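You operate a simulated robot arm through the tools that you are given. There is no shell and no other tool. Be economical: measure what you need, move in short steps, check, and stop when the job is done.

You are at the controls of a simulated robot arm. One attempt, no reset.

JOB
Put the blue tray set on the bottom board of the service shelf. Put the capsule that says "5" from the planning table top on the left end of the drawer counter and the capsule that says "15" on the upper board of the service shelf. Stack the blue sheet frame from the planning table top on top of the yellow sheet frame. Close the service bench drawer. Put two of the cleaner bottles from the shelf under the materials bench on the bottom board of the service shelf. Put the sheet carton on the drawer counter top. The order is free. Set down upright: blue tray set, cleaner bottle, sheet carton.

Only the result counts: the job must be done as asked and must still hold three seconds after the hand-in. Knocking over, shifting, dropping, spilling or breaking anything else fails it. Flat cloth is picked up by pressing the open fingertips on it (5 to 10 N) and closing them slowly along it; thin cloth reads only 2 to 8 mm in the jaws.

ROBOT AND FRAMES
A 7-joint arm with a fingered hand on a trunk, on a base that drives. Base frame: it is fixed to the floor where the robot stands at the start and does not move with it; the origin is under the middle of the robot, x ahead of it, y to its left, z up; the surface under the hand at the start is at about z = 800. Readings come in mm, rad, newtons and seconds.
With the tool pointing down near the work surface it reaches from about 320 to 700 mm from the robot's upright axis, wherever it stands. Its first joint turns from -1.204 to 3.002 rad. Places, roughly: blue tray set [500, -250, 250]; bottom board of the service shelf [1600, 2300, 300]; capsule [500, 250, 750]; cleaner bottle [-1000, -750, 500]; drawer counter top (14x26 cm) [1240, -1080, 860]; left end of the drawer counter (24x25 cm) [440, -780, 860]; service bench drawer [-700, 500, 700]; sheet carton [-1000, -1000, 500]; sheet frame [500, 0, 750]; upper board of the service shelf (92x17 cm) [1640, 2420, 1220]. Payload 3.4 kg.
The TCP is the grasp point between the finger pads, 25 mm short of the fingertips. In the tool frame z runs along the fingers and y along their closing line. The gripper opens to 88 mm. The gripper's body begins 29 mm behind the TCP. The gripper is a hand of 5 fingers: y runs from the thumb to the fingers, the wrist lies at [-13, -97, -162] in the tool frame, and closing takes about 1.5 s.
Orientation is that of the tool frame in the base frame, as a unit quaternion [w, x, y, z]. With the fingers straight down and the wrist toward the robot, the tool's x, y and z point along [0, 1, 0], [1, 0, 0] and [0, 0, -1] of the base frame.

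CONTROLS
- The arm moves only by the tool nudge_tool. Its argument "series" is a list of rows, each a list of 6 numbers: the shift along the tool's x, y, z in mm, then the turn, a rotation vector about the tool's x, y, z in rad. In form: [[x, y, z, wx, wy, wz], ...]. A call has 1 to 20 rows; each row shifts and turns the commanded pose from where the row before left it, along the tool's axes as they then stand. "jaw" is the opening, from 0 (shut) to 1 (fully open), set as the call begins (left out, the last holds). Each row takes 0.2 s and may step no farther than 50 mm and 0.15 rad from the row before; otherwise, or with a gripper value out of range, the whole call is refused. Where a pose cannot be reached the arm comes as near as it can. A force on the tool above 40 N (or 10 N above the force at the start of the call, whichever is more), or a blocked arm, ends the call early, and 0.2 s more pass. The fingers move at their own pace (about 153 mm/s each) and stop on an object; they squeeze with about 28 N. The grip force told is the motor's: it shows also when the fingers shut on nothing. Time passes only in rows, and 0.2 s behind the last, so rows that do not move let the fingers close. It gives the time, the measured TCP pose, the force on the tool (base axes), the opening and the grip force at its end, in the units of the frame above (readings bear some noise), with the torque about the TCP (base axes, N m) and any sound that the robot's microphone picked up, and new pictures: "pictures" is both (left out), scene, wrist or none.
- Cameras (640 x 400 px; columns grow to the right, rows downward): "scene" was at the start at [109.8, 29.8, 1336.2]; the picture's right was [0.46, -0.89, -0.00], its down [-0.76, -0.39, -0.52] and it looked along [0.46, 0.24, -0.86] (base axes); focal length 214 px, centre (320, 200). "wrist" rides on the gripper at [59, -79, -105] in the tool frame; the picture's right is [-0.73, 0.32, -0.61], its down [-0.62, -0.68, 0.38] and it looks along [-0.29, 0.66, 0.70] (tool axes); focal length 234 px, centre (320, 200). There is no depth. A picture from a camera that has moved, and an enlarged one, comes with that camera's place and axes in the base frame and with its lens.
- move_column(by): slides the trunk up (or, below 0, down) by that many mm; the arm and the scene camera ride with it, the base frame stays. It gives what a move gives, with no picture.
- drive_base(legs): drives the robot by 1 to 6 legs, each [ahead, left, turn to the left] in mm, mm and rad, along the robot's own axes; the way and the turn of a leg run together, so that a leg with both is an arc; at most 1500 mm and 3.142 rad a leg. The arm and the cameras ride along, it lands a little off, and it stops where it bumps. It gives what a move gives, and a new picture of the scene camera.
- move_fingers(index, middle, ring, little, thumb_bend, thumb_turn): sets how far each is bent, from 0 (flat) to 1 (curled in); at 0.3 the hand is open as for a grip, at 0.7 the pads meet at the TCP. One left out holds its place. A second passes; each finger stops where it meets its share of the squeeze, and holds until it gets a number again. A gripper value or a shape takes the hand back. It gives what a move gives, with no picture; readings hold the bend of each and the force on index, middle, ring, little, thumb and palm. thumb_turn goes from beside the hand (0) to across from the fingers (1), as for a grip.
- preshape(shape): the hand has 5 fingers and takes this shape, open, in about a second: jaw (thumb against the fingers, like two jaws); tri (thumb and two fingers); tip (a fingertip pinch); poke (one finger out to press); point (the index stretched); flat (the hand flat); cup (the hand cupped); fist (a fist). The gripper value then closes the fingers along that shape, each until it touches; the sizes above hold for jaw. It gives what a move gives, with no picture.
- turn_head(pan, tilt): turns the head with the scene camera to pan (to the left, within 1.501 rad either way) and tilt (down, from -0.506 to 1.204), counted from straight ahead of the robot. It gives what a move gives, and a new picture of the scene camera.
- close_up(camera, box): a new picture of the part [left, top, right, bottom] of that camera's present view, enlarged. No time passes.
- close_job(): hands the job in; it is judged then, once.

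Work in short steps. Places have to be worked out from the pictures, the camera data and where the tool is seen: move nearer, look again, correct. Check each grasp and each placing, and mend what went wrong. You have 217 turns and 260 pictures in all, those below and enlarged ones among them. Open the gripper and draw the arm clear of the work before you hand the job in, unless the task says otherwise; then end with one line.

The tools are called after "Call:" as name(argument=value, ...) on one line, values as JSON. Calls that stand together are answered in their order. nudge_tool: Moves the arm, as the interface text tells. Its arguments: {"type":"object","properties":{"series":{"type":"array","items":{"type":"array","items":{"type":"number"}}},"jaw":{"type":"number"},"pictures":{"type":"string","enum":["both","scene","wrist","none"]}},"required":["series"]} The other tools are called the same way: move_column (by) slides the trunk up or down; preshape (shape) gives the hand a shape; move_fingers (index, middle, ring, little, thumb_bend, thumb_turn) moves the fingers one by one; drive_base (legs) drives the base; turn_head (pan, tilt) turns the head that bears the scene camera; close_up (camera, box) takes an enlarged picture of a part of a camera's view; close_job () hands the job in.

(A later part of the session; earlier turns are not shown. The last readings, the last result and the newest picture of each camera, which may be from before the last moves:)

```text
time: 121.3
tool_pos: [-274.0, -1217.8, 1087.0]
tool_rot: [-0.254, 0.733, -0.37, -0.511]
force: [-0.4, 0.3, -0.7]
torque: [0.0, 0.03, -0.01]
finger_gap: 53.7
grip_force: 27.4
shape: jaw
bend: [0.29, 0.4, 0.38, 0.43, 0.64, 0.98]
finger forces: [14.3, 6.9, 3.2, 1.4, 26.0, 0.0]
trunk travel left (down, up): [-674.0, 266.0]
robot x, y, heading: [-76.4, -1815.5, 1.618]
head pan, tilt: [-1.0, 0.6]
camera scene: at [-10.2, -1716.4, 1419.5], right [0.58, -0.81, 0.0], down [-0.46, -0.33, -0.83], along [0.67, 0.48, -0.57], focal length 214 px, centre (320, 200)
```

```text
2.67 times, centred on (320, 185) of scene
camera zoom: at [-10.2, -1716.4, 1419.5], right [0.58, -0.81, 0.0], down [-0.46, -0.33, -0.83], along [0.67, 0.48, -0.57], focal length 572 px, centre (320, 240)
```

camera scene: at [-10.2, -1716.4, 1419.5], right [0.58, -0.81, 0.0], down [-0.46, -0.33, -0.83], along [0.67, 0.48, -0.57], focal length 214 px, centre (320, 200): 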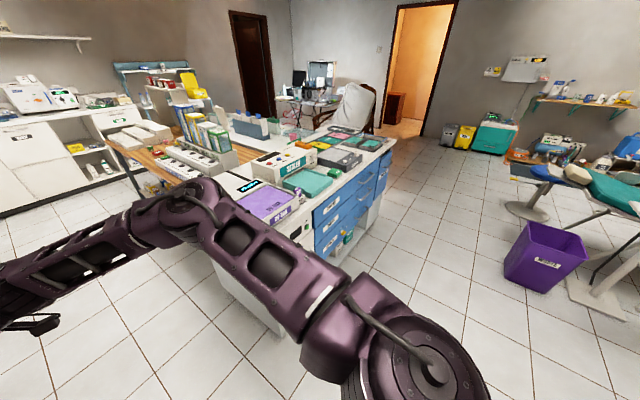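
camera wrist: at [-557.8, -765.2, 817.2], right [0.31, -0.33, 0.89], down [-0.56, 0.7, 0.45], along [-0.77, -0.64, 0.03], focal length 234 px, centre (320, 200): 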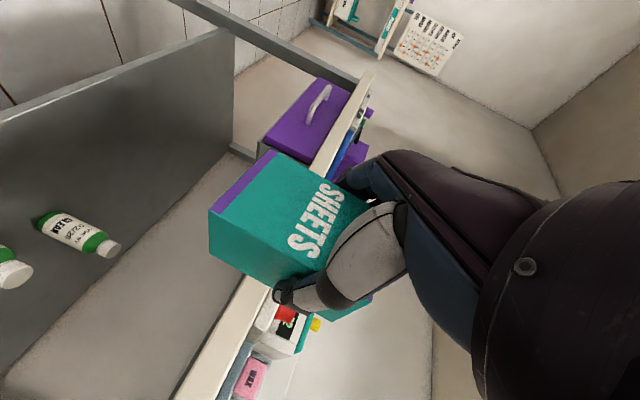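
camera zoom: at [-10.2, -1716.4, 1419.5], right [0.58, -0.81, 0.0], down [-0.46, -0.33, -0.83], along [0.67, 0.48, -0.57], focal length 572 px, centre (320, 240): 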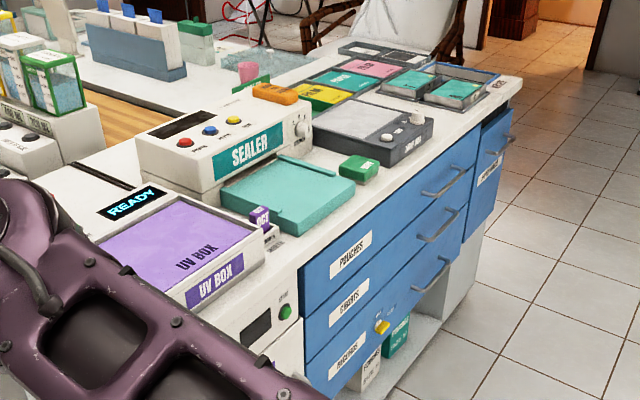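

I drive right along the counter to stand south of the target spot.

Call:
drive_base(legs=[[-50, 0, -0.047], [0, -1250, 0]])

Call:
turn_head(pan=0.0, tilt=0.7)

```text
time: 128.2
tool_pos: [1028.7, -1271.3, 1086.7]
tool_rot: [-0.275, 0.717, -0.402, -0.499]
force: [-0.2, 0.7, -0.2]
torque: [0.0, 0.01, 0.02]
finger_gap: 53.6
grip_force: 27.9
shape: jaw
bend: [0.29, 0.4, 0.38, 0.43, 0.64, 0.98]
finger forces: [14.3, 7.0, 3.2, 1.4, 26.0, 0.0]
trunk travel left (down, up): [-674.0, 266.0]
robot x, y, heading: [1171.6, -1885.5, 1.534]
head pan, tilt: [-1.0, 0.6]
camera scene: at [1249.8, -1790.8, 1419.5], right [0.51, -0.86, 0.0], down [-0.49, -0.29, -0.82], along [0.71, 0.42, -0.57], focal length 214 px, centre (320, 200)
```

scene: 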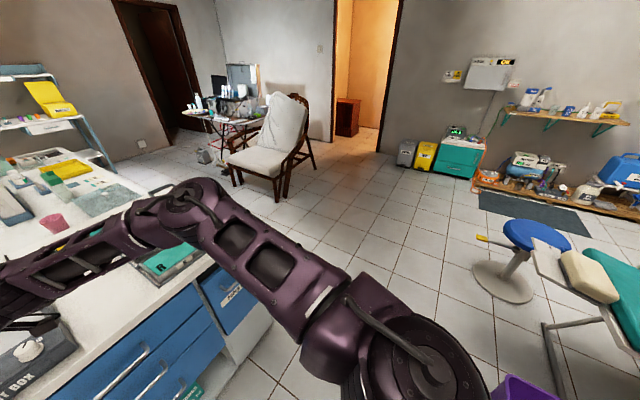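

```text
time: 129.4
tool_pos: [1029.2, -1272.3, 1086.6]
tool_rot: [-0.276, 0.716, -0.401, -0.499]
force: [-0.8, 0.3, -0.3]
torque: [-0.03, 0.03, 0.0]
finger_gap: 53.5
grip_force: 28.3
shape: jaw
bend: [0.29, 0.4, 0.38, 0.43, 0.64, 0.98]
finger forces: [14.3, 7.0, 3.2, 1.4, 25.9, 0.0]
trunk travel left (down, up): [-674.0, 266.0]
robot x, y, heading: [1170.3, -1883.2, 1.534]
head pan, tilt: [0.0, 0.7]
camera scene: at [1176.7, -1751.0, 1410.9], right [1.0, -0.04, 0.0], down [-0.02, -0.64, -0.76], along [0.03, 0.76, -0.64], focal length 214 px, centre (320, 200)
```

scene: 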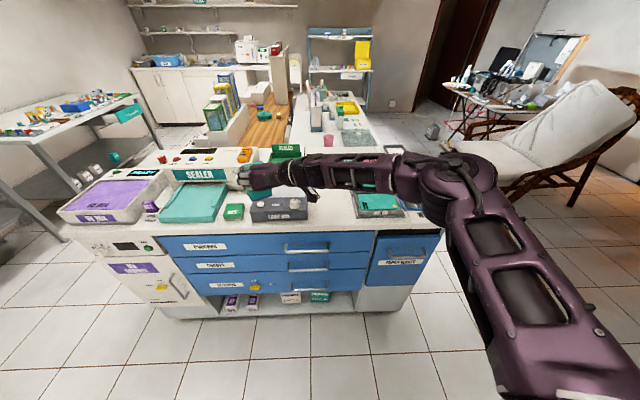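

The free gap between the grey device and the tray is at ≈(1240, −1090). I turn −0.555 so the hand points along +y, then position.

Call:
drive_base(legs=[[0, 0, -0.555]])

Call:
turn_head(pan=0.6, tilt=0.8)

```text
time: 131.4
tool_pos: [1379.1, -1289.9, 1087.1]
tool_rot: [0.404, -0.577, 0.585, 0.402]
force: [0.9, 0.1, -1.7]
torque: [0.0, -0.01, 0.01]
finger_gap: 53.3
grip_force: 27.9
shape: jaw
bend: [0.29, 0.41, 0.38, 0.43, 0.64, 0.98]
finger forces: [14.3, 7.0, 3.2, 1.4, 26.0, 0.0]
trunk travel left (down, up): [-674.0, 266.0]
robot x, y, heading: [1171.6, -1886.2, 0.977]
head pan, tilt: [0.0, 0.7]
camera scene: at [1248.0, -1774.5, 1410.9], right [0.83, -0.56, 0.0], down [-0.36, -0.53, -0.76], along [0.43, 0.63, -0.64], focal length 214 px, centre (320, 200)
```

scene: 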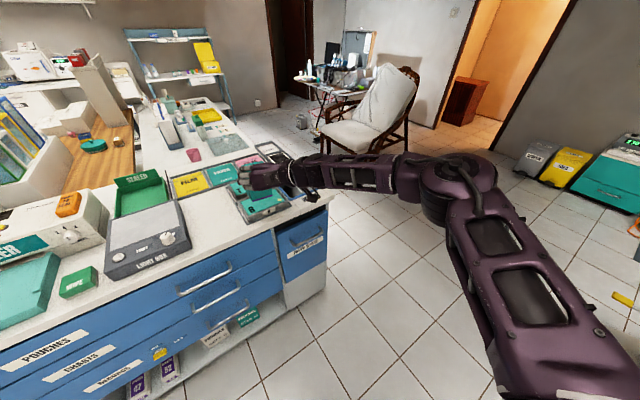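

```text
time: 132.4
tool_pos: [1378.5, -1289.4, 1086.1]
tool_rot: [0.404, -0.576, 0.585, 0.404]
force: [0.0, 0.7, -0.6]
torque: [0.01, -0.01, 0.02]
finger_gap: 53.4
grip_force: 28.4
shape: jaw
bend: [0.29, 0.41, 0.38, 0.43, 0.64, 0.98]
finger forces: [14.3, 7.0, 3.1, 1.4, 26.0, 0.0]
trunk travel left (down, up): [-674.0, 266.0]
robot x, y, heading: [1171.6, -1887.2, 0.972]
head pan, tilt: [0.6, 0.799]
camera scene: at [1200.1, -1763.9, 1402.7], right [1.0, 0.0, 0.0], down [0.0, -0.72, -0.7], along [0.0, 0.7, -0.72], focal length 214 px, centre (320, 200)
```

scene: 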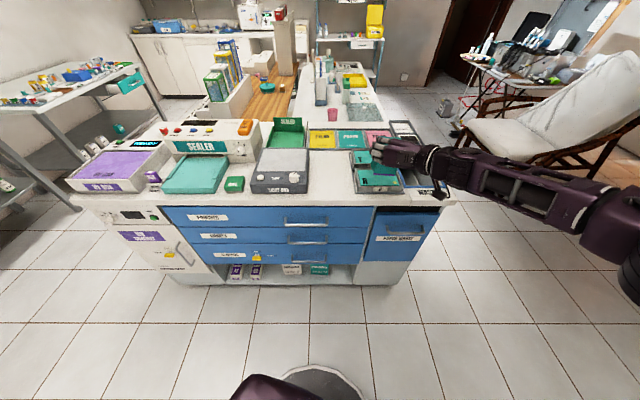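

Call:
close_up(camera="scene", box=[220, 110, 420, 220])

```text
3.20 times, centred on (320, 165) of scene
camera zoom: at [1200.1, -1763.9, 1402.7], right [1.0, 0.0, 0.0], down [0.0, -0.72, -0.7], along [0.0, 0.7, -0.72], focal length 686 px, centre (320, 312)
```

zoom: 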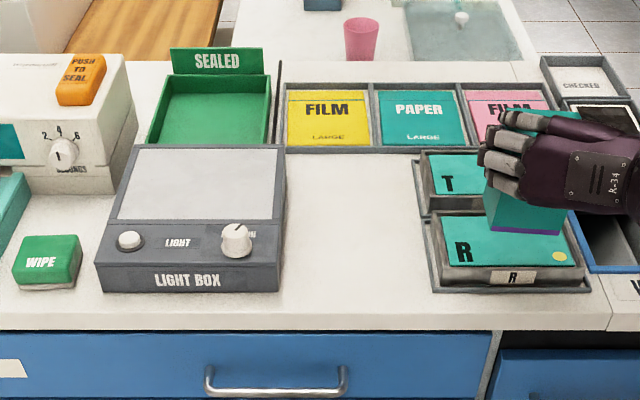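

The gap spans x≈1155–1330, y≈−1260…−925. I drive so that the carton hovers over its middle.

Call:
drive_base(legs=[[80, 219, 0]])

Call:
close_up(camera="scene", box=[260, 140, 480, 270])

```text
time: 134.2
tool_pos: [1237.9, -1095.1, 1086.2]
tool_rot: [0.403, -0.579, 0.584, 0.403]
force: [0.2, 0.4, -0.2]
torque: [-0.04, 0.01, 0.0]
finger_gap: 53.6
grip_force: 28.1
shape: jaw
bend: [0.29, 0.41, 0.38, 0.43, 0.64, 0.98]
finger forces: [14.2, 7.0, 3.2, 1.4, 26.0, 0.1]
trunk travel left (down, up): [-674.0, 266.0]
robot x, y, heading: [1030.9, -1688.3, 0.977]
head pan, tilt: [0.6, 0.799]
camera scene: at [1060.3, -1570.2, 1402.6], right [1.0, 0.01, 0.0], down [0.0, -0.72, -0.7], along [0.0, 0.7, -0.72], focal length 214 px, centre (320, 200)
```

scene: 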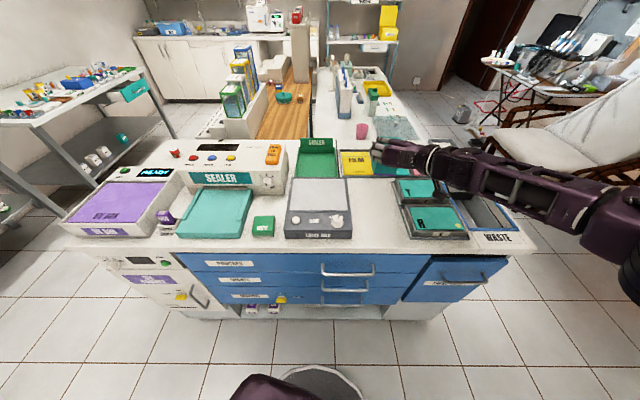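

```text
2.91 times, centred on (370, 205) of scene
camera zoom: at [1060.3, -1570.2, 1402.6], right [1.0, 0.01, 0.0], down [0.0, -0.72, -0.7], along [0.0, 0.7, -0.72], focal length 624 px, centre (174, 186)
```

zoom: 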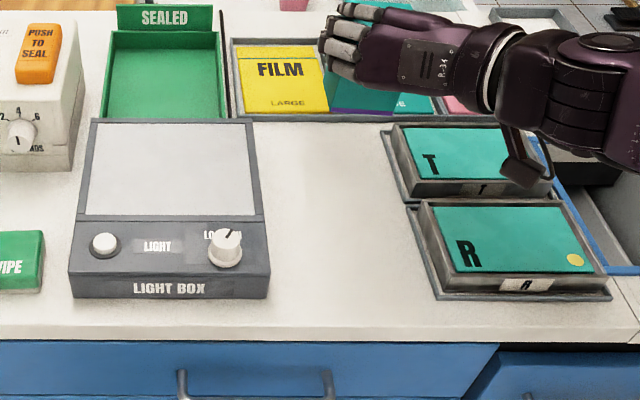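

To keep the wrist camera clear of the "R" tray, I shift 32 mm south, then lower with the trunk.

Call:
drive_base(legs=[[-27, -18, 0]])

Call:
move_column(by=-140)

Call:
nudge_tool(series=[[0, 0, 0, 0, 0, 0]])

Call:
close_up(camera="scene", box=[280, 140, 460, 250])

```text
time: 135.0
tool_pos: [1237.1, -1126.7, 1086.0]
tool_rot: [0.403, -0.578, 0.584, 0.403]
force: [0.8, -0.6, -0.2]
torque: [0.0, 0.0, -0.02]
finger_gap: 53.3
grip_force: 28.1
shape: jaw
bend: [0.29, 0.41, 0.38, 0.43, 0.64, 0.98]
finger forces: [14.2, 7.0, 3.2, 1.4, 26.1, 0.0]
trunk travel left (down, up): [-674.0, 266.0]
robot x, y, heading: [1033.3, -1723.1, 0.977]
head pan, tilt: [0.6, 0.799]
camera scene: at [1060.7, -1601.6, 1402.6], right [1.0, 0.01, 0.0], down [0.0, -0.72, -0.7], along [0.0, 0.7, -0.72], focal length 214 px, centre (320, 200)
```

scene: 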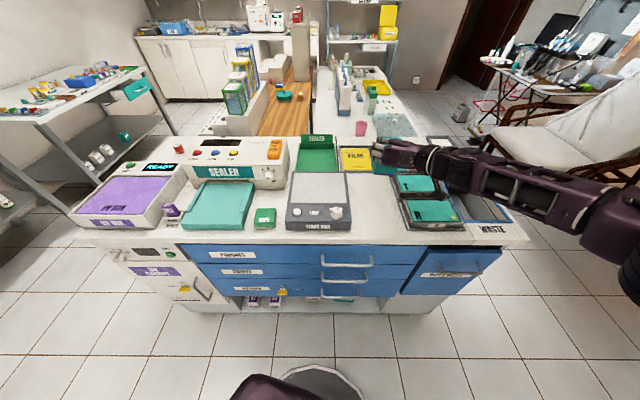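

```text
time: 136.7
tool_pos: [1237.9, -1126.2, 945.2]
tool_rot: [0.402, -0.578, 0.583, 0.404]
force: [0.1, -0.2, -0.8]
torque: [0.0, 0.03, -0.02]
finger_gap: 53.7
grip_force: 27.7
shape: jaw
bend: [0.29, 0.41, 0.38, 0.43, 0.64, 0.98]
finger forces: [14.3, 7.0, 3.2, 1.3, 26.1, 0.0]
trunk travel left (down, up): [-534.0, 406.0]
robot x, y, heading: [1036.9, -1722.7, 0.976]
head pan, tilt: [0.6, 0.799]
```

```text
time: 137.1
tool_pos: [1238.1, -1126.9, 946.6]
tool_rot: [0.403, -0.578, 0.583, 0.404]
force: [0.2, 0.4, -1.6]
torque: [0.0, -0.01, 0.03]
finger_gap: 53.6
grip_force: 28.4
shape: jaw
bend: [0.29, 0.41, 0.38, 0.43, 0.64, 0.98]
finger forces: [14.3, 7.1, 3.2, 1.2, 26.0, 0.0]
trunk travel left (down, up): [-534.0, 406.0]
robot x, y, heading: [1031.1, -1727.4, 0.974]
head pan, tilt: [0.6, 0.799]
camera scene: at [1060.3, -1602.2, 1262.7], right [1.0, 0.01, 0.0], down [0.0, -0.72, -0.7], along [0.0, 0.7, -0.72], focal length 214 px, centre (320, 200)
camera wrist: at [1316.1, -1246.0, 927.0], right [-0.32, -0.31, 0.89], down [0.69, 0.57, 0.45], along [-0.65, 0.76, 0.03], focal length 234 px, centre (320, 200)
```

scene: 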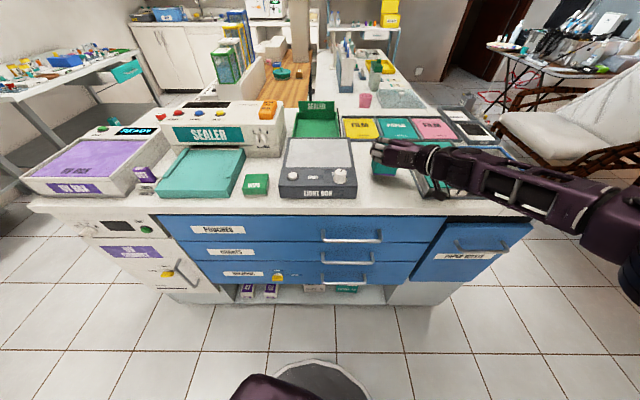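
wrist: 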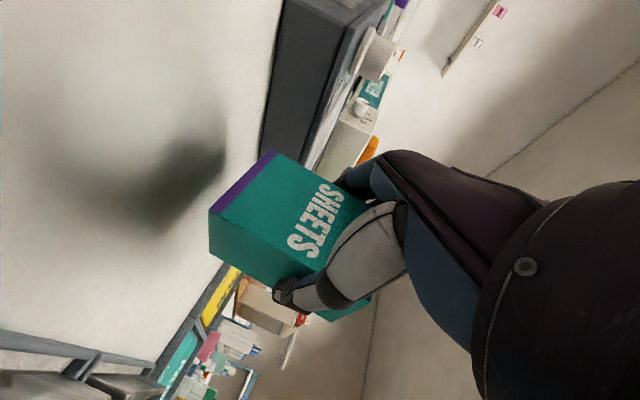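

```text
3.56 times, centred on (370, 195) of scene
camera zoom: at [1060.3, -1602.2, 1262.7], right [1.0, 0.01, 0.0], down [0.0, -0.72, -0.7], along [0.0, 0.7, -0.72], focal length 763 px, centre (142, 218)
```

zoom: 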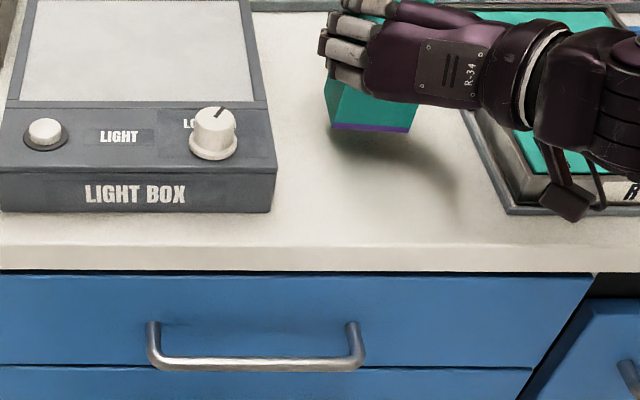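

Looks good; I shift 12 mm left for clearance and lower further.

Call:
nudge_tool(series=[[0, 12, 0, 0, 0, 0], [0, 0, 0, 0, 0, 0]], pictures="none")

Call:
move_column(by=-20)

Call:
move_column(by=-4)

Call:
close_up(camera="scene", box=[280, 120, 460, 230])

```text
time: 137.7
tool_pos: [1223.9, -1126.0, 945.6]
tool_rot: [0.403, -0.579, 0.583, 0.403]
force: [-0.5, 0.2, -0.9]
torque: [-0.07, 0.02, 0.01]
finger_gap: 53.6
grip_force: 28.0
shape: jaw
bend: [0.29, 0.41, 0.38, 0.43, 0.64, 0.98]
finger forces: [14.3, 6.9, 3.3, 1.5, 26.1, 0.1]
trunk travel left (down, up): [-534.0, 406.0]
robot x, y, heading: [1035.2, -1721.9, 0.976]
head pan, tilt: [0.6, 0.799]
```

```text
time: 138.3
tool_pos: [1224.8, -1126.0, 925.6]
tool_rot: [0.403, -0.578, 0.584, 0.403]
force: [0.5, -0.1, -1.1]
torque: [-0.02, 0.01, 0.0]
finger_gap: 53.4
grip_force: 27.9
shape: jaw
bend: [0.29, 0.41, 0.38, 0.43, 0.64, 0.98]
finger forces: [14.2, 7.0, 3.1, 1.5, 26.2, 0.0]
trunk travel left (down, up): [-514.0, 426.0]
robot x, y, heading: [1034.5, -1724.0, 0.973]
head pan, tilt: [0.6, 0.799]
```

```text
time: 138.9
tool_pos: [1222.7, -1126.3, 921.3]
tool_rot: [0.403, -0.578, 0.583, 0.405]
force: [-1.1, -0.9, 1.0]
torque: [0.03, -0.02, 0.0]
finger_gap: 53.7
grip_force: 28.2
shape: jaw
bend: [0.29, 0.41, 0.38, 0.43, 0.64, 0.98]
finger forces: [14.1, 7.2, 3.3, 1.7, 26.0, 0.1]
trunk travel left (down, up): [-510.0, 430.0]
robot x, y, heading: [1036.6, -1719.2, 0.978]
head pan, tilt: [0.6, 0.799]
```

```text
3.56 times, centred on (370, 175) of scene
camera zoom: at [1060.2, -1602.3, 1238.7], right [1.0, 0.01, 0.0], down [0.0, -0.72, -0.7], along [0.0, 0.7, -0.72], focal length 763 px, centre (142, 289)
```

zoom: 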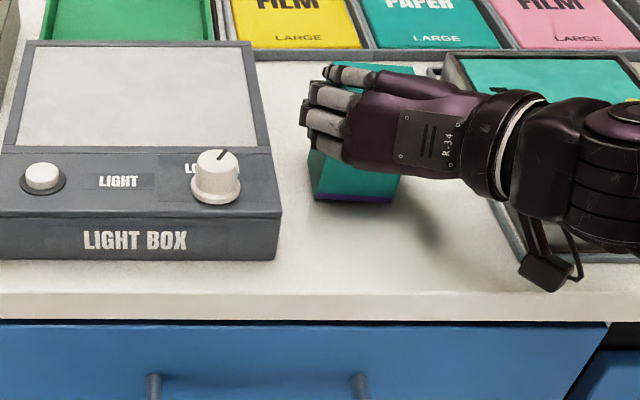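

Force begins to rise slightly; I lower 2 mm at a time until contact.

Call:
move_column(by=-2)

Call:
move_column(by=-2)

```text
time: 139.4
tool_pos: [1223.2, -1126.3, 921.6]
tool_rot: [0.404, -0.578, 0.583, 0.405]
force: [-0.9, -1.1, 2.6]
torque: [0.11, -0.05, 0.0]
finger_gap: 53.5
grip_force: 27.9
shape: jaw
bend: [0.29, 0.4, 0.38, 0.42, 0.64, 0.99]
finger forces: [14.0, 7.8, 4.1, 2.1, 26.7, 0.0]
trunk travel left (down, up): [-508.0, 432.0]
robot x, y, heading: [1031.2, -1723.1, 0.974]
head pan, tilt: [0.6, 0.799]
```

```text
time: 139.9
tool_pos: [1223.4, -1127.1, 919.6]
tool_rot: [0.403, -0.578, 0.583, 0.404]
force: [-2.4, -0.9, 6.1]
torque: [0.14, -0.07, 0.0]
finger_gap: 53.5
grip_force: 28.0
shape: jaw
bend: [0.29, 0.4, 0.37, 0.41, 0.64, 1.0]
finger forces: [14.1, 8.5, 4.3, 2.5, 27.1, 0.0]
trunk travel left (down, up): [-506.0, 434.0]
robot x, y, heading: [1030.5, -1721.8, 0.977]
head pan, tilt: [0.6, 0.799]
```

In contact (6 N). Releasing, then withdrawing straight back along −y.

Call:
move_column(by=-1)

Call:
nudge_tool(series=[[0, 0, 0, 0, 0, 0], [0, 0, 0, 0, 0, 0], [0, 0, 0, 0, 0, 0], [0, 0, 0, 0, 0, 0], [0, 0, 0, 0, 0, 0], [0, 0, 0, 0, 0, 0]], jaw=1)

Call:
close_up(camera="scene", box=[280, 120, 460, 230])

```text
time: 140.4
tool_pos: [1222.8, -1125.9, 917.8]
tool_rot: [0.404, -0.578, 0.583, 0.404]
force: [-2.7, -1.1, 6.9]
torque: [0.13, -0.03, 0.02]
finger_gap: 53.6
grip_force: 28.1
shape: jaw
bend: [0.29, 0.4, 0.36, 0.41, 0.64, 1.0]
finger forces: [14.4, 8.9, 4.2, 2.6, 27.1, 0.0]
trunk travel left (down, up): [-505.0, 435.0]
robot x, y, heading: [1034.1, -1726.1, 0.977]
head pan, tilt: [0.6, 0.799]
```

```text
time: 141.8
tool_pos: [1222.9, -1125.4, 915.5]
tool_rot: [0.403, -0.578, 0.583, 0.404]
force: [1.3, 0.6, 0.1]
torque: [0.01, -0.03, 0.01]
finger_gap: 87.6
grip_force: 0.0
shape: jaw
bend: [0.3, 0.3, 0.3, 0.3, 0.3, 0.98]
finger forces: [0.0, 0.1, 0.0, 0.0, 0.0, 0.0]
trunk travel left (down, up): [-505.0, 435.0]
robot x, y, heading: [1032.5, -1721.1, 0.973]
head pan, tilt: [0.6, 0.799]
camera scene: at [1060.3, -1602.2, 1233.7], right [1.0, 0.01, 0.0], down [0.0, -0.72, -0.7], along [0.0, 0.7, -0.72], focal length 214 px, centre (320, 200)
camera wrist: at [1303.0, -1244.7, 897.4], right [-0.32, -0.31, 0.89], down [0.69, 0.57, 0.45], along [-0.65, 0.76, 0.03], focal length 234 px, centre (320, 200)
```

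scene: 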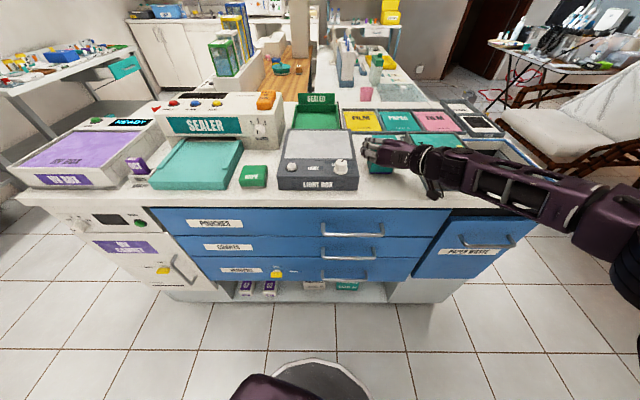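
wrist: 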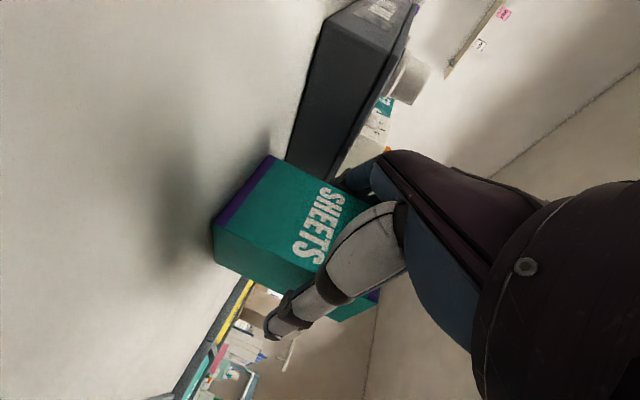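

```text
3.56 times, centred on (370, 175) of scene
camera zoom: at [1060.3, -1602.2, 1233.7], right [1.0, 0.01, 0.0], down [0.0, -0.72, -0.7], along [0.0, 0.7, -0.72], focal length 763 px, centre (142, 289)
```

zoom: 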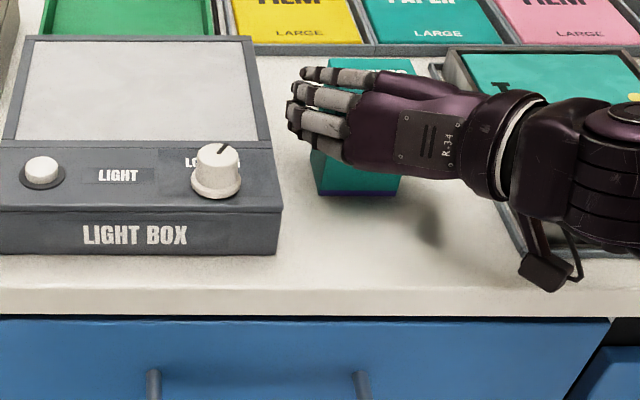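

Released and clear. I withdraw along −y by driving.

Call:
drive_base(legs=[[-124, -84, 0]])

Call:
close_up(camera="scene", box=[280, 80, 460, 200])

```text
time: 143.2
tool_pos: [1226.8, -1274.9, 917.8]
tool_rot: [0.403, -0.577, 0.584, 0.403]
force: [0.6, 0.6, 0.5]
torque: [0.02, -0.01, -0.01]
finger_gap: 87.7
grip_force: 0.1
shape: jaw
bend: [0.3, 0.3, 0.3, 0.3, 0.3, 0.98]
finger forces: [0.1, 0.0, 0.0, 0.0, 0.0, 0.0]
trunk travel left (down, up): [-505.0, 435.0]
robot x, y, heading: [1035.9, -1867.2, 0.972]
head pan, tilt: [0.6, 0.799]
camera scene: at [1061.9, -1750.7, 1233.8], right [1.0, 0.0, 0.0], down [0.0, -0.72, -0.7], along [0.0, 0.7, -0.72], focal length 214 px, centre (320, 200)
```

scene: 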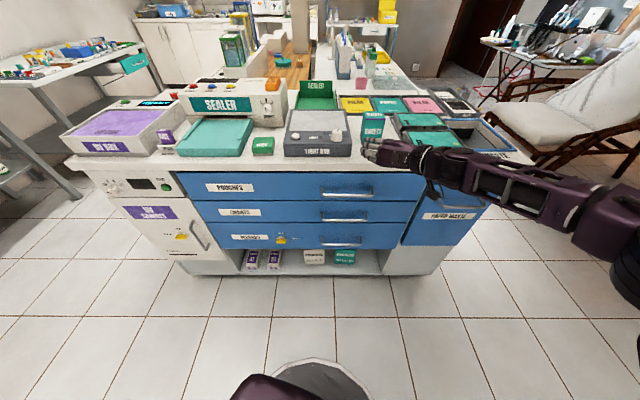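

```text
3.33 times, centred on (370, 140) of scene
camera zoom: at [1061.9, -1750.7, 1233.8], right [1.0, 0.0, 0.0], down [0.0, -0.72, -0.7], along [0.0, 0.7, -0.72], focal length 715 px, centre (153, 400)
```

zoom: 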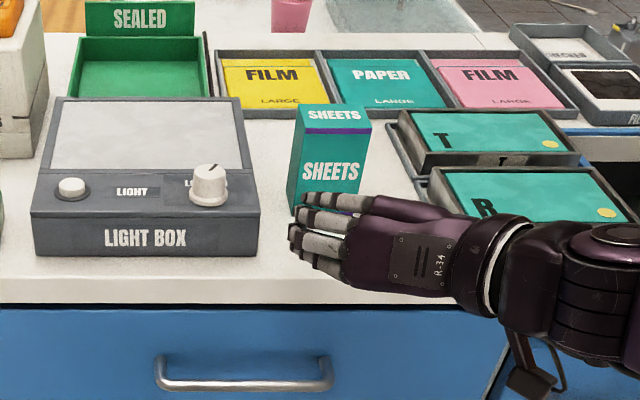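

Carton stands upright in the gap. Now back to the bottles: I back off, turn to heading ≈2.3 and drive west then north toward the materials bench.

Call:
drive_base(legs=[[-100, 0, 0], [0, 0, 1.328], [860, 814, 0]])

Call:
turn_head(pan=0.6, tilt=0.6)

```text
time: 153.3
tool_pos: [-752.6, -1608.4, 915.3]
tool_rot: [-0.062, 0.816, -0.094, -0.567]
force: [0.7, 0.0, 0.0]
torque: [0.0, 0.03, 0.0]
finger_gap: 87.6
grip_force: 0.0
shape: jaw
bend: [0.3, 0.3, 0.3, 0.3, 0.3, 0.98]
finger forces: [0.0, 0.0, 0.0, 0.0, 0.0, 0.1]
trunk travel left (down, up): [-505.0, 435.0]
robot x, y, heading: [-208.6, -1922.8, 2.33]
head pan, tilt: [0.6, 0.799]
camera scene: at [-325.0, -1871.4, 1233.7], right [0.21, 0.98, 0.0], down [0.7, -0.15, -0.7], along [-0.68, 0.15, -0.72], focal length 214 px, centre (320, 200)
```

scene: 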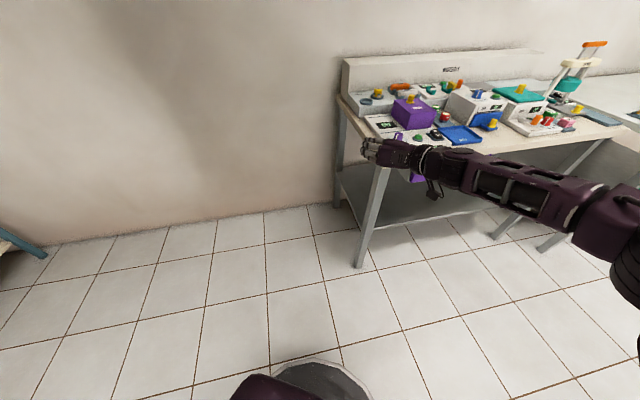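

```text
time: 154.0
tool_pos: [-752.2, -1606.2, 916.9]
tool_rot: [-0.062, 0.816, -0.094, -0.567]
force: [0.4, -0.3, 0.8]
torque: [0.0, 0.03, -0.03]
finger_gap: 87.5
grip_force: 0.1
shape: jaw
bend: [0.3, 0.3, 0.3, 0.3, 0.3, 0.98]
finger forces: [0.0, 0.0, 0.0, 0.0, 0.0, 0.0]
trunk travel left (down, up): [-505.0, 435.0]
robot x, y, heading: [-214.5, -1922.2, 2.333]
head pan, tilt: [0.6, 0.6]
camera scene: at [-332.3, -1869.8, 1250.5], right [0.21, 0.98, 0.0], down [0.55, -0.12, -0.82], along [-0.81, 0.17, -0.57], focal length 214 px, centre (320, 200)
```

scene: 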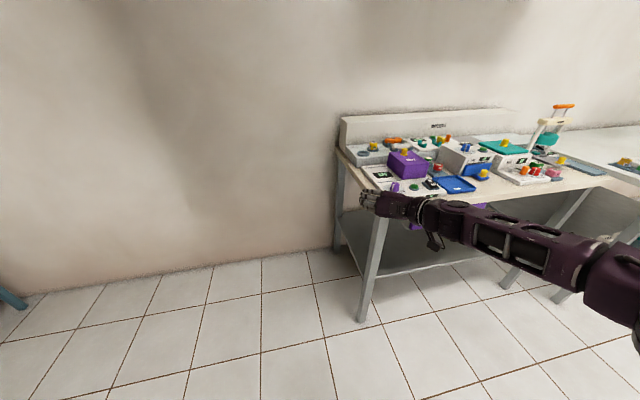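

I drive along the bench to come level with the bottles.

Call:
drive_base(legs=[[530, -578, 0]])

Call:
move_column(by=-400)

Call:
turn_head(pan=0.7, tilt=0.5)

```text
time: 158.2
tool_pos: [-684.1, -829.1, 916.3]
tool_rot: [-0.063, 0.816, -0.096, -0.566]
force: [0.5, -0.7, 0.1]
torque: [0.02, 0.02, 0.0]
finger_gap: 87.5
grip_force: 0.0
shape: jaw
bend: [0.3, 0.3, 0.3, 0.3, 0.3, 0.98]
finger forces: [0.0, 0.1, 0.1, 0.0, 0.1, 0.0]
trunk travel left (down, up): [-505.0, 435.0]
robot x, y, heading: [-143.7, -1149.9, 2.321]
head pan, tilt: [0.6, 0.6]
camera scene: at [-263.5, -1093.2, 1250.5], right [0.22, 0.98, 0.0], down [0.55, -0.12, -0.83], along [-0.81, 0.18, -0.56], focal length 214 px, centre (320, 200)
```

scene: 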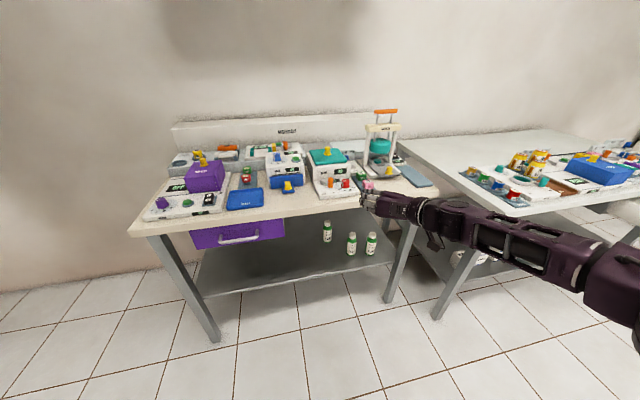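

```text
time: 162.0
tool_pos: [-682.2, -830.2, 516.6]
tool_rot: [-0.063, 0.816, -0.097, -0.566]
force: [0.0, -0.1, 0.3]
torque: [0.0, 0.01, 0.0]
finger_gap: 87.4
grip_force: 0.1
shape: jaw
bend: [0.3, 0.3, 0.3, 0.3, 0.3, 0.98]
finger forces: [0.0, 0.0, 0.0, 0.0, 0.1, 0.0]
trunk travel left (down, up): [-105.0, 835.0]
robot x, y, heading: [-140.7, -1147.9, 2.324]
head pan, tilt: [0.6, 0.6]
```

```text
time: 162.7
tool_pos: [-682.1, -828.4, 516.6]
tool_rot: [-0.064, 0.816, -0.097, -0.566]
force: [0.2, -0.7, 0.2]
torque: [0.01, 0.01, 0.0]
finger_gap: 87.6
grip_force: 0.0
shape: jaw
bend: [0.3, 0.3, 0.3, 0.3, 0.3, 0.98]
finger forces: [0.0, 0.0, 0.0, 0.0, 0.0, 0.1]
trunk travel left (down, up): [-105.0, 835.0]
robot x, y, heading: [-142.3, -1148.6, 2.325]
head pan, tilt: [0.7, 0.499]
camera scene: at [-267.6, -1102.0, 859.6], right [0.12, 0.99, 0.0], down [0.48, -0.06, -0.88], along [-0.87, 0.1, -0.48], focal length 214 px, centre (320, 200)
```

scene: 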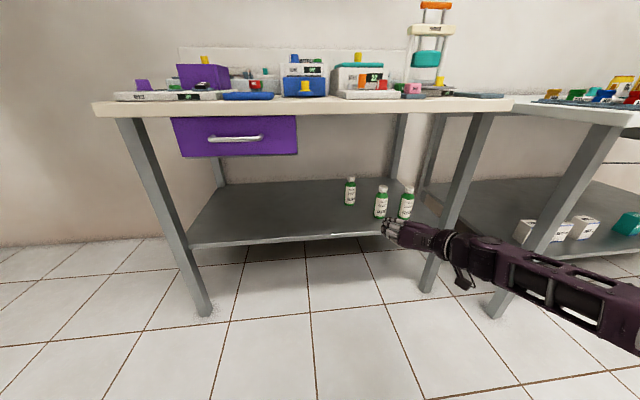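

I lower to grasp height and zoom to re-measure bottle 2.

Call:
move_column(by=-78)

Call:
close_up(camera="scene", box=[320, 140, 460, 230])

```text
time: 163.8
tool_pos: [-682.6, -829.8, 437.9]
tool_rot: [-0.063, 0.815, -0.096, -0.567]
force: [0.4, -0.1, -0.3]
torque: [-0.03, -0.01, 0.01]
finger_gap: 87.8
grip_force: 0.0
shape: jaw
bend: [0.3, 0.3, 0.3, 0.3, 0.3, 0.98]
finger forces: [0.0, 0.0, 0.0, 0.1, 0.0, 0.1]
trunk travel left (down, up): [-27.0, 913.0]
robot x, y, heading: [-142.8, -1148.2, 2.326]
head pan, tilt: [0.7, 0.499]
```

```text
4.44 times, centred on (390, 185) of scene
camera zoom: at [-267.6, -1102.0, 781.6], right [0.12, 0.99, 0.0], down [0.48, -0.06, -0.88], along [-0.87, 0.1, -0.48], focal length 953 px, centre (9, 267)
```

zoom: 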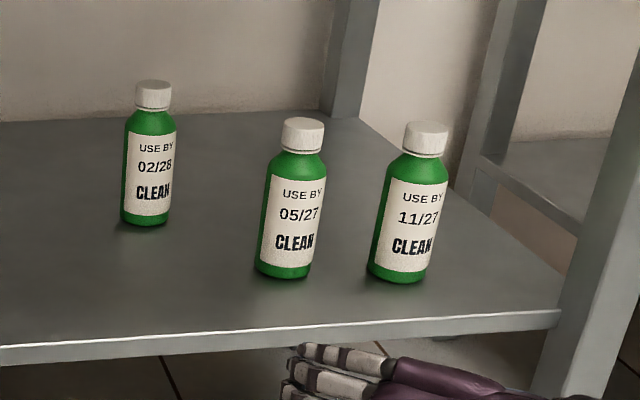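

Bottle 2 confirmed at ≈(−1007, −760). I drive in about 60 % along the hand's direction and check.

Call:
drive_base(legs=[[165, 113, 0]])

Call:
nudge_tool(series=[[0, 0, 0, 0, 0, 0]], pictures="wrist")

Call:
close_up(camera="scene", box=[320, 120, 520, 250])

```text
time: 165.4
tool_pos: [-877.5, -782.9, 437.9]
tool_rot: [-0.064, 0.816, -0.097, -0.566]
force: [0.3, -0.4, -0.3]
torque: [0.02, -0.02, 0.0]
finger_gap: 87.5
grip_force: 0.1
shape: jaw
bend: [0.3, 0.3, 0.3, 0.3, 0.3, 0.98]
finger forces: [0.0, 0.0, 0.0, 0.0, 0.0, 0.0]
trunk travel left (down, up): [-27.0, 913.0]
robot x, y, heading: [-340.3, -1101.9, 2.325]
head pan, tilt: [0.7, 0.499]
camera scene: at [-463.3, -1055.9, 781.7], right [0.12, 0.99, 0.0], down [0.48, -0.06, -0.88], along [-0.87, 0.11, -0.48], focal length 214 px, centre (320, 200)
```

scene: 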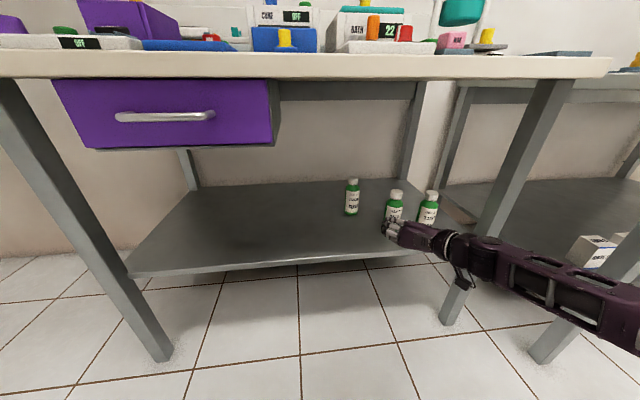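

```text
time: 165.8
tool_pos: [-877.5, -783.3, 438.4]
tool_rot: [-0.064, 0.816, -0.096, -0.566]
force: [-0.3, 0.0, 0.1]
torque: [0.02, 0.03, -0.02]
finger_gap: 87.6
grip_force: 0.1
shape: jaw
bend: [0.3, 0.3, 0.3, 0.3, 0.3, 0.98]
finger forces: [0.0, 0.0, 0.1, 0.1, 0.1, 0.1]
trunk travel left (down, up): [-27.0, 913.0]
robot x, y, heading: [-339.5, -1102.8, 2.324]
head pan, tilt: [0.7, 0.499]
camera wrist: at [-743.5, -733.0, 419.3], right [0.23, -0.38, 0.89], down [-0.41, 0.8, 0.45], along [-0.88, -0.47, 0.03], focal length 234 px, centre (320, 200)
```

wrist: 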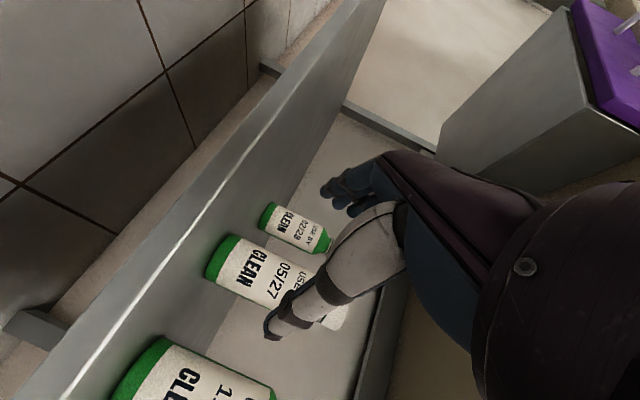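

```text
3.08 times, centred on (420, 185) of scene
camera zoom: at [-463.4, -1055.9, 781.6], right [0.12, 0.99, 0.0], down [0.48, -0.06, -0.88], along [-0.87, 0.11, -0.48], focal length 660 px, centre (12, 246)
```

zoom: 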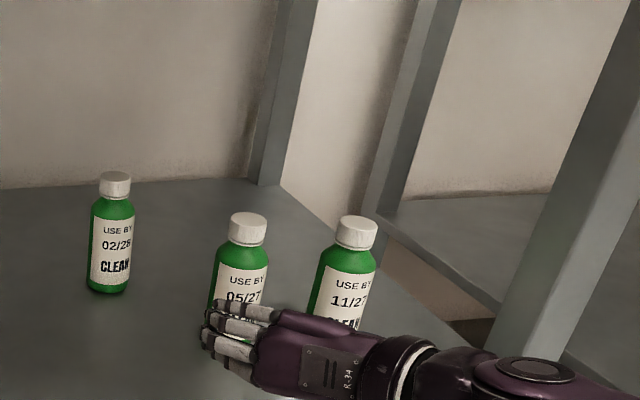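

Lateral offset is within margin. Driving in the remaining ~122 mm.

Call:
drive_base(legs=[[98, 74, 0]])

Call:
nudge_tool(series=[[0, 0, 0, 0, 0, 0]], pictures="wrist")

Call:
close_up(camera="scene", box=[320, 120, 520, 250])

```text
time: 167.1
tool_pos: [-1000.4, -764.1, 438.6]
tool_rot: [-0.064, 0.816, -0.096, -0.566]
force: [-0.8, 0.6, 0.1]
torque: [-0.01, -0.01, 0.01]
finger_gap: 87.6
grip_force: 0.1
shape: jaw
bend: [0.3, 0.3, 0.3, 0.3, 0.3, 0.98]
finger forces: [0.1, 0.1, 0.0, 0.1, 0.0, 0.0]
trunk travel left (down, up): [-27.0, 913.0]
robot x, y, heading: [-459.4, -1083.7, 2.32]
head pan, tilt: [0.7, 0.499]
camera scene: at [-585.1, -1036.3, 781.7], right [0.12, 0.99, 0.0], down [0.48, -0.06, -0.88], along [-0.87, 0.1, -0.48], focal length 214 px, centre (320, 200)
```

scene: 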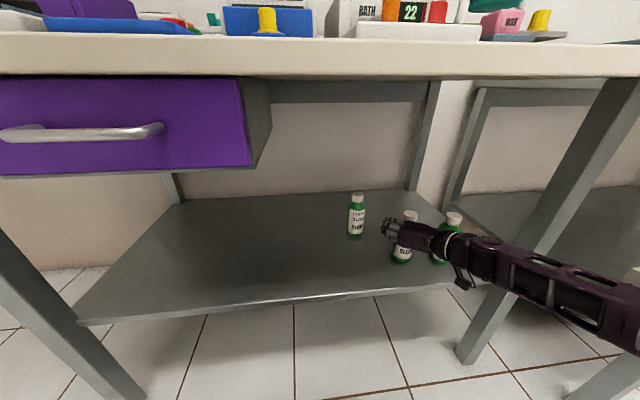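

```text
time: 167.5
tool_pos: [-999.9, -763.9, 439.7]
tool_rot: [-0.063, 0.816, -0.095, -0.566]
force: [1.0, 0.2, -0.3]
torque: [-0.02, -0.03, 0.0]
finger_gap: 87.8
grip_force: 0.2
shape: jaw
bend: [0.3, 0.3, 0.3, 0.3, 0.3, 0.98]
finger forces: [0.0, 0.0, 0.0, 0.1, 0.0, 0.0]
trunk travel left (down, up): [-27.0, 913.0]
robot x, y, heading: [-461.2, -1086.5, 2.324]
head pan, tilt: [0.7, 0.499]
camera wrist: at [-865.6, -713.6, 419.3], right [0.23, -0.38, 0.89], down [-0.41, 0.8, 0.45], along [-0.88, -0.47, 0.03], focal length 234 px, centre (320, 200)
```

wrist: 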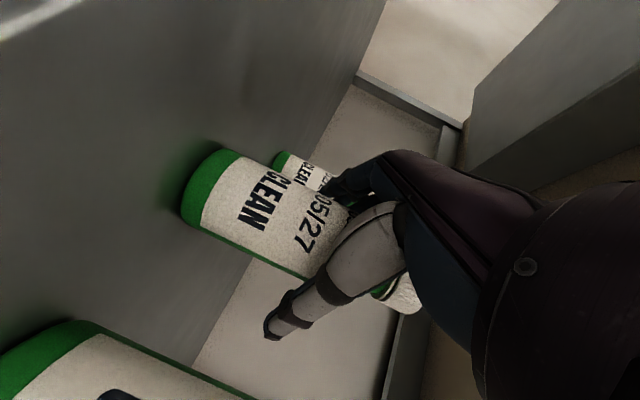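

```text
3.08 times, centred on (420, 185) of scene
camera zoom: at [-585.1, -1036.3, 781.6], right [0.12, 0.99, 0.0], down [0.48, -0.06, -0.88], along [-0.87, 0.1, -0.48], focal length 660 px, centre (12, 246)
```

zoom: 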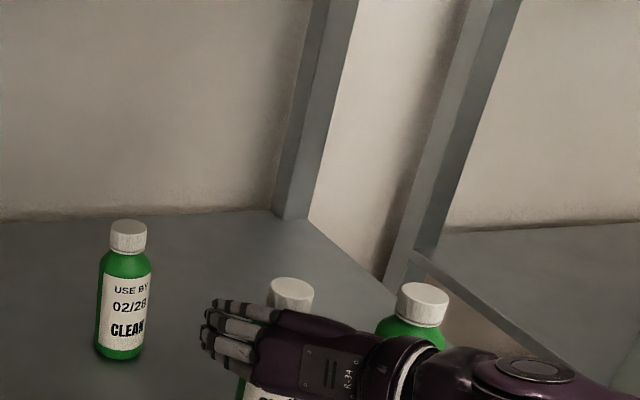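

Bottle 2 is between thumb and fingers. Closing and lifting slightly.

Call:
nudge_tool(series=[[0, 0, 0, 0, 0, 0], [0, 0, 0, 0, 0, 0], [0, 0, 0, 0, 0, 0], [0, 0, 0, 0, 0, 0], [0, 0, 0, 0, 0, 0], [0, 0, 0, 0, 0, 0], [0, 0, 0, 0, 0, 0], [0, 0, 0, 0, 0, 0]], jaw=0, pictures="wrist")

Call:
move_column(by=40)

Call:
close_up(camera="scene", box=[320, 120, 520, 270])

```text
time: 169.3
tool_pos: [-999.3, -764.1, 439.3]
tool_rot: [-0.063, 0.815, -0.096, -0.568]
force: [-0.5, -0.5, 1.9]
torque: [0.05, -0.02, -0.02]
finger_gap: 29.8
grip_force: 28.0
shape: jaw
bend: [0.75, 0.62, 0.72, 0.71, 0.77, 1.0]
finger forces: [17.8, 4.4, 3.0, 2.4, 26.6, 0.0]
trunk travel left (down, up): [-27.0, 913.0]
robot x, y, heading: [-457.8, -1081.8, 2.325]
head pan, tilt: [0.7, 0.499]
camera wrist: at [-865.6, -713.7, 419.6], right [0.23, -0.38, 0.89], down [-0.41, 0.8, 0.45], along [-0.88, -0.47, 0.03], focal length 234 px, centre (320, 200)
```

wrist: 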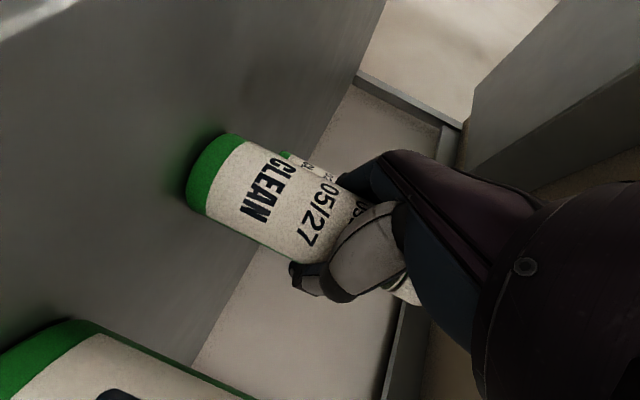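

```text
time: 170.1
tool_pos: [-1000.1, -763.8, 478.3]
tool_rot: [-0.063, 0.816, -0.096, -0.566]
force: [-0.1, -0.1, -1.8]
torque: [0.0, 0.02, 0.0]
finger_gap: 29.6
grip_force: 28.1
shape: jaw
bend: [0.75, 0.62, 0.72, 0.71, 0.77, 1.0]
finger forces: [18.6, 4.0, 2.7, 0.9, 25.5, 0.1]
trunk travel left (down, up): [-67.0, 873.0]
robot x, y, heading: [-459.7, -1083.9, 2.322]
head pan, tilt: [0.7, 0.499]
```

```text
2.67 times, centred on (420, 195) of scene
camera zoom: at [-585.4, -1036.1, 821.6], right [0.12, 0.99, 0.0], down [0.48, -0.06, -0.88], along [-0.87, 0.1, -0.48], focal length 572 px, centre (53, 213)
```

zoom: 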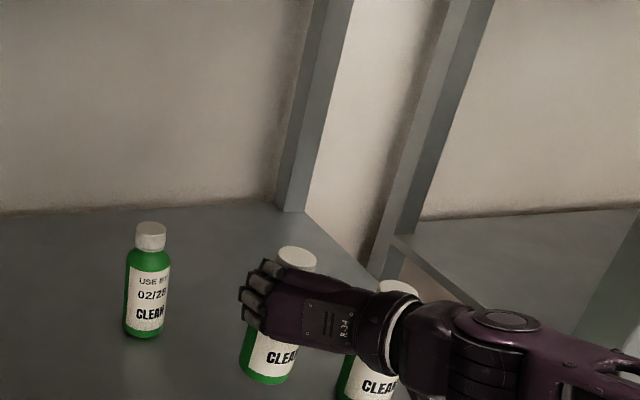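

Bottle is held. I withdraw from under the bench and raise.

Call:
drive_base(legs=[[-270, -187, 0]])

Call:
move_column(by=380)

Call:
drive_base(legs=[[0, 0, -1.35]])

Call:
turn_head(pan=0.6, tilt=0.6)

```text
time: 172.3
tool_pos: [-684.7, -827.0, 479.4]
tool_rot: [-0.064, 0.816, -0.097, -0.566]
force: [0.0, 0.0, -1.3]
torque: [0.0, 0.0, -0.01]
finger_gap: 29.6
grip_force: 27.5
shape: jaw
bend: [0.75, 0.62, 0.72, 0.71, 0.77, 1.0]
finger forces: [18.7, 4.0, 2.7, 1.0, 25.6, 0.0]
trunk travel left (down, up): [-67.0, 873.0]
robot x, y, heading: [-142.6, -1146.1, 2.322]
head pan, tilt: [0.7, 0.499]
camera scene: at [-269.9, -1100.4, 821.6], right [0.12, 0.99, 0.0], down [0.48, -0.06, -0.88], along [-0.87, 0.1, -0.48], focal length 214 px, centre (320, 200)
```

scene: 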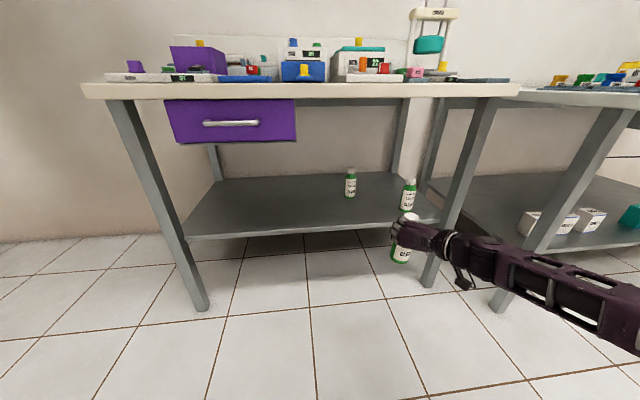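

```text
time: 175.9
tool_pos: [-684.0, -826.9, 857.6]
tool_rot: [-0.063, 0.816, -0.097, -0.566]
force: [-0.4, 1.1, -1.5]
torque: [0.0, 0.03, -0.02]
finger_gap: 29.8
grip_force: 27.6
shape: jaw
bend: [0.75, 0.62, 0.72, 0.71, 0.77, 1.0]
finger forces: [18.7, 4.1, 2.8, 0.9, 25.4, 0.0]
trunk travel left (down, up): [-447.0, 493.0]
robot x, y, heading: [-147.3, -1146.3, 2.321]
head pan, tilt: [0.7, 0.499]
```

```text
time: 179.6
tool_pos: [28.9, -543.8, 858.9]
tool_rot: [-0.397, 0.587, -0.575, -0.41]
force: [-0.8, 0.2, -2.1]
torque: [0.05, 0.0, -0.03]
finger_gap: 29.4
grip_force: 27.4
shape: jaw
bend: [0.75, 0.62, 0.72, 0.71, 0.77, 1.0]
finger forces: [18.1, 3.8, 2.6, 0.9, 24.8, 0.0]
trunk travel left (down, up): [-447.0, 493.0]
robot x, y, heading: [-142.9, -1151.2, 1.012]
head pan, tilt: [0.7, 0.499]
camera scene: at [-130.5, -1015.3, 1201.6], right [0.99, 0.13, 0.0], down [0.06, -0.47, -0.88], along [-0.12, 0.87, -0.48], focal length 214 px, centre (320, 200)
```

scene: 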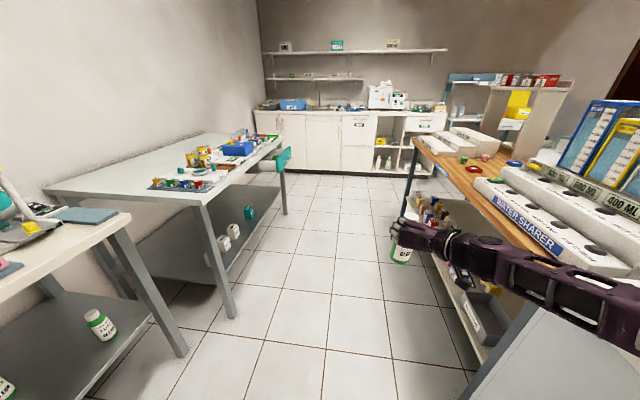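

```text
time: 180.3
tool_pos: [29.4, -544.9, 858.1]
tool_rot: [-0.397, 0.587, -0.575, -0.41]
force: [0.1, 0.1, -1.5]
torque: [0.03, 0.0, 0.04]
finger_gap: 29.5
grip_force: 27.3
shape: jaw
bend: [0.75, 0.62, 0.72, 0.71, 0.77, 1.0]
finger forces: [18.2, 3.8, 2.6, 1.0, 24.7, 0.1]
trunk travel left (down, up): [-447.0, 493.0]
robot x, y, heading: [-144.7, -1147.2, 1.007]
head pan, tilt: [0.6, 0.6]
camera scene: at [-121.5, -1017.1, 1192.6], right [1.0, 0.04, 0.0], down [0.02, -0.56, -0.83], along [-0.03, 0.82, -0.56], focal length 214 px, centre (320, 200)
```

scene: 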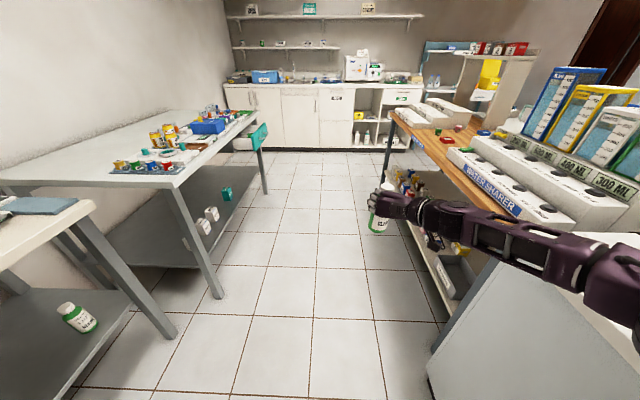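

Corridor to the north is clear. I zoom at the held bottle to check it is vertical.

Call:
close_up(camera="scene", box=[330, 170, 450, 250])

```text
5.00 times, centred on (390, 210) of scene
camera zoom: at [-121.5, -1017.1, 1192.6], right [1.0, 0.04, 0.0], down [0.02, -0.56, -0.83], along [-0.03, 0.82, -0.56], focal length 1072 px, centre (-30, 150)
```

zoom: 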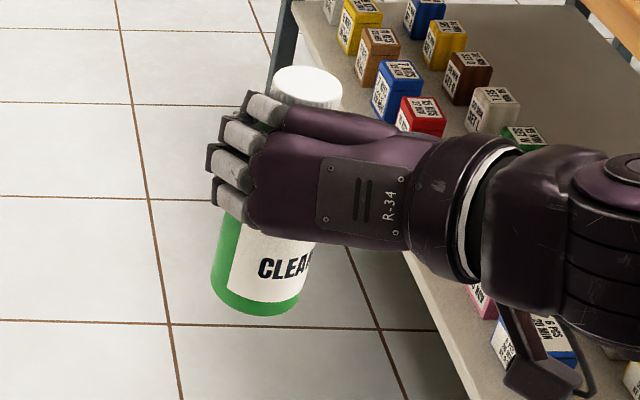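

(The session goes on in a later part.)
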